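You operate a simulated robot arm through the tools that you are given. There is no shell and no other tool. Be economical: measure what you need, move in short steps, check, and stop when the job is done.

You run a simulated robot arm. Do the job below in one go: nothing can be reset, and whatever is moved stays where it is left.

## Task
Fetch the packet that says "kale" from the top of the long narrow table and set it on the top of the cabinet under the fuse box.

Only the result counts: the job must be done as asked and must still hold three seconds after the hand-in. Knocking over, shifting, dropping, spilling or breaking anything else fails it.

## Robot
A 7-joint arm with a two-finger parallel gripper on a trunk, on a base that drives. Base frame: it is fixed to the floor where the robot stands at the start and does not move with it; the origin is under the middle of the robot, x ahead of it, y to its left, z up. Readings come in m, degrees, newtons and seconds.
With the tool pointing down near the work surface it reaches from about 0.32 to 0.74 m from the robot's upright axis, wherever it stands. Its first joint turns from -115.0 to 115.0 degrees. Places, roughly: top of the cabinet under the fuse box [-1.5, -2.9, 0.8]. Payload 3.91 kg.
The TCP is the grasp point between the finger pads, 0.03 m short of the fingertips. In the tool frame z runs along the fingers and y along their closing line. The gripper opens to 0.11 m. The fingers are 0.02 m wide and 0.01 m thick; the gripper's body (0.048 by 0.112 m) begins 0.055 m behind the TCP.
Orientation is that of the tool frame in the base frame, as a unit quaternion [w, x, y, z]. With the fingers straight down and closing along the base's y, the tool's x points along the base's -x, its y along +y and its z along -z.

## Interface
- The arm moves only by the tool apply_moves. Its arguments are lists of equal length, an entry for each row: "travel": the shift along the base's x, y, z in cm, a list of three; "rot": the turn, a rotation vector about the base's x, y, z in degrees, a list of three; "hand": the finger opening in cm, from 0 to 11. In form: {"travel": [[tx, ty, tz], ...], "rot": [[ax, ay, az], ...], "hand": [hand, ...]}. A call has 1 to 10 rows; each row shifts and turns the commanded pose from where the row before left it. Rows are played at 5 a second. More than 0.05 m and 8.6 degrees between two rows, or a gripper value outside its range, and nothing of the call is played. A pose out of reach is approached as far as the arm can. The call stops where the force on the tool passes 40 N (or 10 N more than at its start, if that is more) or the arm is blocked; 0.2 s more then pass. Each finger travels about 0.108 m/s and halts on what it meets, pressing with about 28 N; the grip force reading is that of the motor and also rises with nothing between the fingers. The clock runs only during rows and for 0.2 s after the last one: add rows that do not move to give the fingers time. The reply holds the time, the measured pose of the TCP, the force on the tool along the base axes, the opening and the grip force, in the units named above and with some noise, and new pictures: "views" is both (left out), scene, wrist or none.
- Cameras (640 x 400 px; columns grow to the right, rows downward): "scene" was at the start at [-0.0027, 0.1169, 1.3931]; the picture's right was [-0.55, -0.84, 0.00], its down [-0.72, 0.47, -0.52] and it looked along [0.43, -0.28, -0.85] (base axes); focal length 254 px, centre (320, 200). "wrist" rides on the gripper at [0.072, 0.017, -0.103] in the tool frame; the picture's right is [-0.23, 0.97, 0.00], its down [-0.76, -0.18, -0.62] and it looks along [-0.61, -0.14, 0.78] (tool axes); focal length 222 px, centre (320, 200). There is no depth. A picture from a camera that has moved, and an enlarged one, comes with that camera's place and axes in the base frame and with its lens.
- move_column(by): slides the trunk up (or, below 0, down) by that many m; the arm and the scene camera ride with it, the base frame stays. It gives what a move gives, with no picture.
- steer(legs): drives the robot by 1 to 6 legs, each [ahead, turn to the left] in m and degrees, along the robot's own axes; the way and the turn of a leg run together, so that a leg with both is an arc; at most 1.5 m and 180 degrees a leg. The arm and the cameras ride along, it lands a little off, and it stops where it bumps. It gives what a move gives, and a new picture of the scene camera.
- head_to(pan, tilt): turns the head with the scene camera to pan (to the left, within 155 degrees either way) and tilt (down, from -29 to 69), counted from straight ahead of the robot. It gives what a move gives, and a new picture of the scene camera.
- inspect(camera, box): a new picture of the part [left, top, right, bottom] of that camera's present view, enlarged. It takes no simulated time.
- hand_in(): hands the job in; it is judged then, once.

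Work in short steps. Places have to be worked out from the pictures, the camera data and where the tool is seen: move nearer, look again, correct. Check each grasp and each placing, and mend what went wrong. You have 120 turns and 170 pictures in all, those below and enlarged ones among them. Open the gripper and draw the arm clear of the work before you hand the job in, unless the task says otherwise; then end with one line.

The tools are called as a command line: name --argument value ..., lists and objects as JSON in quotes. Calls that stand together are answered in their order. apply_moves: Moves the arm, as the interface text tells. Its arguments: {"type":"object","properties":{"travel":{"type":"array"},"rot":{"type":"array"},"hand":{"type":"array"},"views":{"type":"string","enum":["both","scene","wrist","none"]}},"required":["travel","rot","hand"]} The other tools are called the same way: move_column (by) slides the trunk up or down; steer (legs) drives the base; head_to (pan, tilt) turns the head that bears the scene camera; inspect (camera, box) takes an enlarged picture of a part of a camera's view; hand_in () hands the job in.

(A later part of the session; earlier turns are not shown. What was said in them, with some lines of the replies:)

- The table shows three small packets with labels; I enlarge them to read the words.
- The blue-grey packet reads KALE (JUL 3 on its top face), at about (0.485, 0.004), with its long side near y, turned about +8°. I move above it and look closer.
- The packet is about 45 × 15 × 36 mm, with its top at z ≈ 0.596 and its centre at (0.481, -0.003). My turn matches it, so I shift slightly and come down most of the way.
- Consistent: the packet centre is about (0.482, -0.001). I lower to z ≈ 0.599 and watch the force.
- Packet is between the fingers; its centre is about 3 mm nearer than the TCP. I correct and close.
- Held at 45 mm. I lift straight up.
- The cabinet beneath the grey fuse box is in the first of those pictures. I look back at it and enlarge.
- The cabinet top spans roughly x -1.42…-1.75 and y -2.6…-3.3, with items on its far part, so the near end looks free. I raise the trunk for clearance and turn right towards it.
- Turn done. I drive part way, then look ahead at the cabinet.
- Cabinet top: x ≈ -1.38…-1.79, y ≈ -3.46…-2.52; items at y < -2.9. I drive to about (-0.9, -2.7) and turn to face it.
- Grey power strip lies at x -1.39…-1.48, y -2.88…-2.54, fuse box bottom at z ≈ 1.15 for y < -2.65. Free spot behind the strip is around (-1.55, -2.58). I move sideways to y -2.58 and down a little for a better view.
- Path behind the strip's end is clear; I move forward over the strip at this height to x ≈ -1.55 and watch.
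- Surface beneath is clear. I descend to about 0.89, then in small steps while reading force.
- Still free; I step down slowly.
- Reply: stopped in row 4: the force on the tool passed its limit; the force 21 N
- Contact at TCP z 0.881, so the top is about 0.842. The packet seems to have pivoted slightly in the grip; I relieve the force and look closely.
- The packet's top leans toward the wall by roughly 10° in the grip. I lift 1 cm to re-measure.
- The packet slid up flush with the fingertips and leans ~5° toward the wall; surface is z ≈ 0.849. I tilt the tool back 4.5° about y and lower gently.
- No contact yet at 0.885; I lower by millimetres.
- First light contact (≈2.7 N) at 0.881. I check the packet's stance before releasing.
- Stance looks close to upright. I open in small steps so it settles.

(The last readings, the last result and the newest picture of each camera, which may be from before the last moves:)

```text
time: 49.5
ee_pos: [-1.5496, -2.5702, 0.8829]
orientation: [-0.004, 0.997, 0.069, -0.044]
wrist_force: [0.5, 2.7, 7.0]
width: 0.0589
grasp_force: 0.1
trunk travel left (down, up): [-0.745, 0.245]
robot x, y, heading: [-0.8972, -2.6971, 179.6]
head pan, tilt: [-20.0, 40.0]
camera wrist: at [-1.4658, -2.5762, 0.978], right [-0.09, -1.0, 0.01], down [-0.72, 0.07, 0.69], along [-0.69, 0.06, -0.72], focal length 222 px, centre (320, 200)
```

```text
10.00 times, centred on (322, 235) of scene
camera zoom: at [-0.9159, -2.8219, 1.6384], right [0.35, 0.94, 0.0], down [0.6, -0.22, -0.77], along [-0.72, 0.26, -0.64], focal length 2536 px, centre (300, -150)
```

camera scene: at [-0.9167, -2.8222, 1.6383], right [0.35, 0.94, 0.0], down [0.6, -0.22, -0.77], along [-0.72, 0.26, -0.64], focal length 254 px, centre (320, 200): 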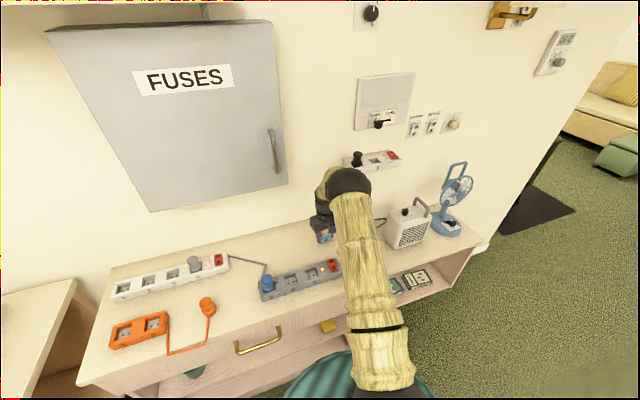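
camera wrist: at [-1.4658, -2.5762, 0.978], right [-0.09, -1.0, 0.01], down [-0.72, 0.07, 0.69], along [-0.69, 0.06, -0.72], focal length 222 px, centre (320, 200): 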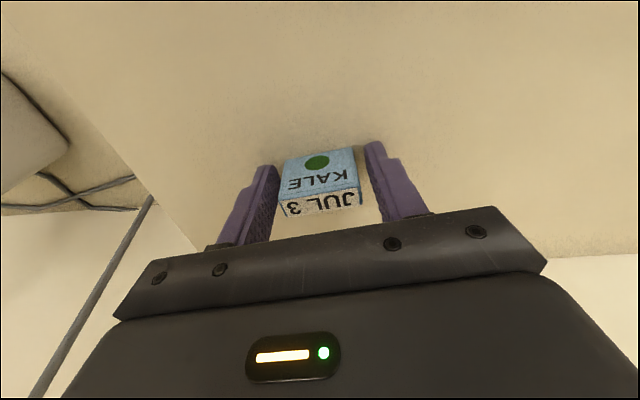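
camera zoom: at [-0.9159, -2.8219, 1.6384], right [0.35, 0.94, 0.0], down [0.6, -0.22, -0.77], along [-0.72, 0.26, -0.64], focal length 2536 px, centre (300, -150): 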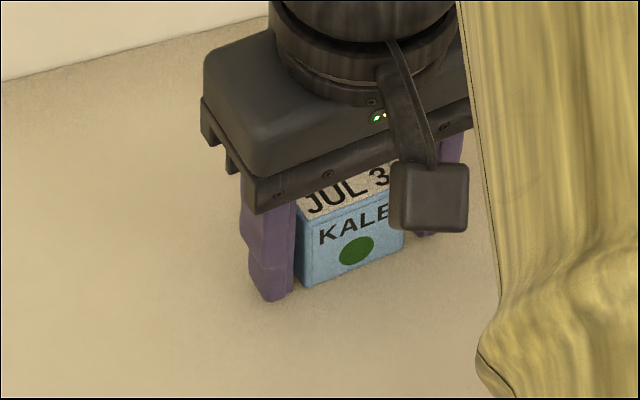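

Geometry now gives an upright, flat-standing packet. I open a bit more and retreat straight up, then back.

apply_moves --travel '[[0, 0, 0.1], [0, 0, 0.3], [0, 0, 2], [0, 0, 3], [0, 0, 3], [0, 0, 0]]' --rot '[[0, 0, 0], [0, 0, 0], [0, 0, 0], [0, 0, 0], [0, 0, 0], [0, 0, 0]]' --hand '[7, 8, 8, 8, 8, 8]'

```text
time: 50.9
ee_pos: [-1.5507, -2.5699, 0.965]
orientation: [-0.003, 0.997, 0.068, -0.043]
wrist_force: [-0.1, 0.6, -0.3]
width: 0.0801
grasp_force: 0.1
trunk travel left (down, up): [-0.745, 0.245]
robot x, y, heading: [-0.8955, -2.7001, 179.9]
head pan, tilt: [-20.0, 40.0]
camera scene: at [-0.917, -2.8221, 1.6383], right [0.35, 0.94, 0.0], down [0.6, -0.22, -0.77], along [-0.72, 0.26, -0.64], focal length 254 px, centre (320, 200)
camera wrist: at [-1.4666, -2.5764, 1.0615], right [-0.09, -1.0, 0.01], down [-0.72, 0.07, 0.69], along [-0.69, 0.06, -0.73], focal length 222 px, centre (320, 200)
```

scene: 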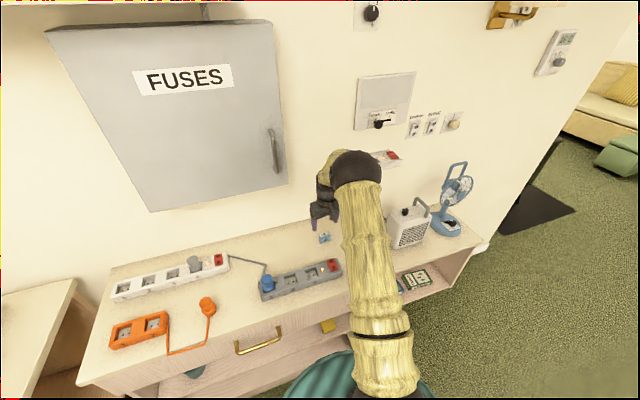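
wrist: 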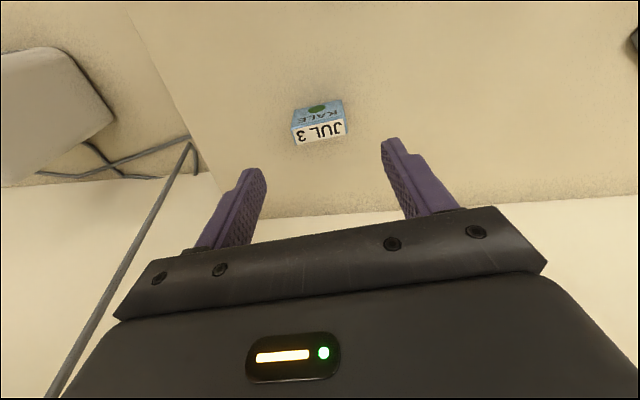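

Packet stands alone on the cabinet top. I draw the arm back clear and take a last look.

apply_moves --travel '[[2, 0, 1], [4, 0, 1], [4, 0, 1], [4, 0, 1], [4, 0, 1], [4, 0, 1], [0, 0, 0]]' --rot '[[0, 0, 0], [0, 0, 0], [0, 0, 0], [0, 0, 0], [0, 0, 0], [0, 0, 0], [0, 0, 0]]' --hand '[8, 8, 8, 8, 8, 8, 8]'

inspect --camera "scene" --box '[240, 190, 400, 290]'

```text
time: 52.5
ee_pos: [-1.3294, -2.5704, 1.0251]
orientation: [-0.003, 0.997, 0.069, -0.043]
wrist_force: [-0.2, -0.2, -0.8]
width: 0.0801
grasp_force: 0.0
trunk travel left (down, up): [-0.745, 0.245]
robot x, y, heading: [-0.8981, -2.6996, 179.9]
head pan, tilt: [-20.0, 40.0]
camera scene: at [-0.9174, -2.8221, 1.6383], right [0.35, 0.94, 0.0], down [0.6, -0.22, -0.77], along [-0.72, 0.26, -0.64], focal length 254 px, centre (320, 200)
camera wrist: at [-1.2462, -2.5768, 1.1219], right [-0.09, -1.0, 0.01], down [-0.72, 0.07, 0.69], along [-0.69, 0.06, -0.73], focal length 222 px, centre (320, 200)
```

scene: 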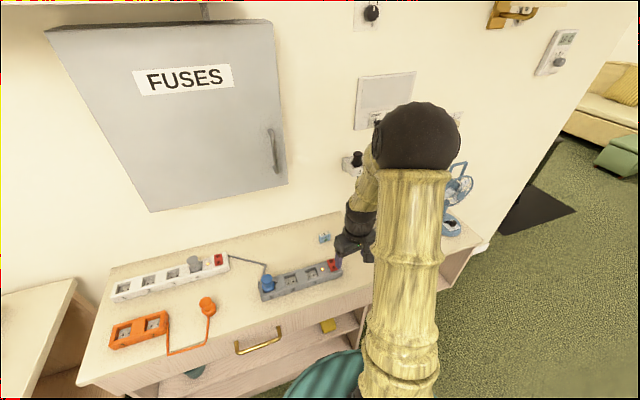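
wrist: 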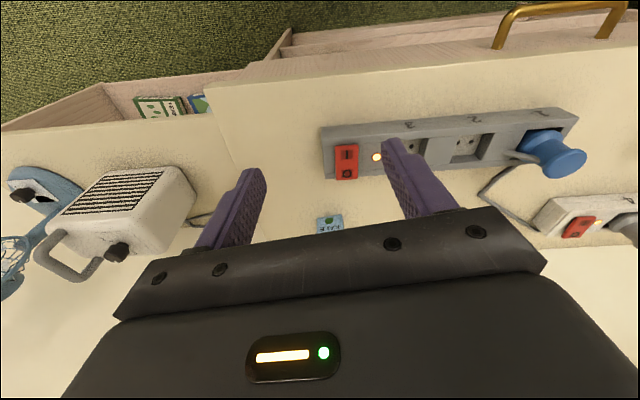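

```text
4.00 times, centred on (320, 240) of scene
camera zoom: at [-0.9174, -2.8221, 1.6383], right [0.35, 0.94, 0.0], down [0.6, -0.22, -0.77], along [-0.72, 0.26, -0.64], focal length 1014 px, centre (320, 40)
```

zoom: 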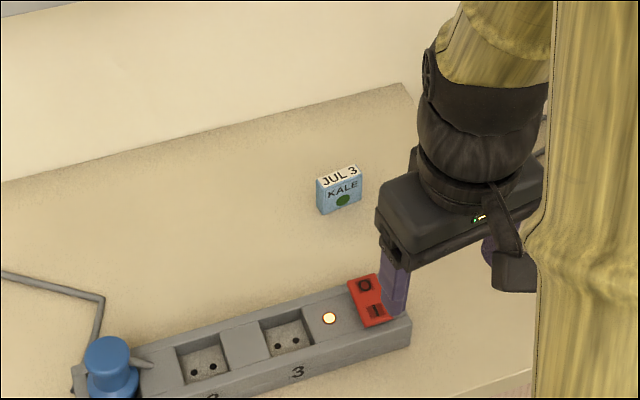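

The KALE packet stands on the cabinet top, nothing else touched, gripper open and clear. I hand in.

hand_in

```text
The job is handed in.
```

The kale packet is standing upright on top of the cabinet under the fuse box, the gripper is open and clear, and I saw nothing else moved; the job is handed in.
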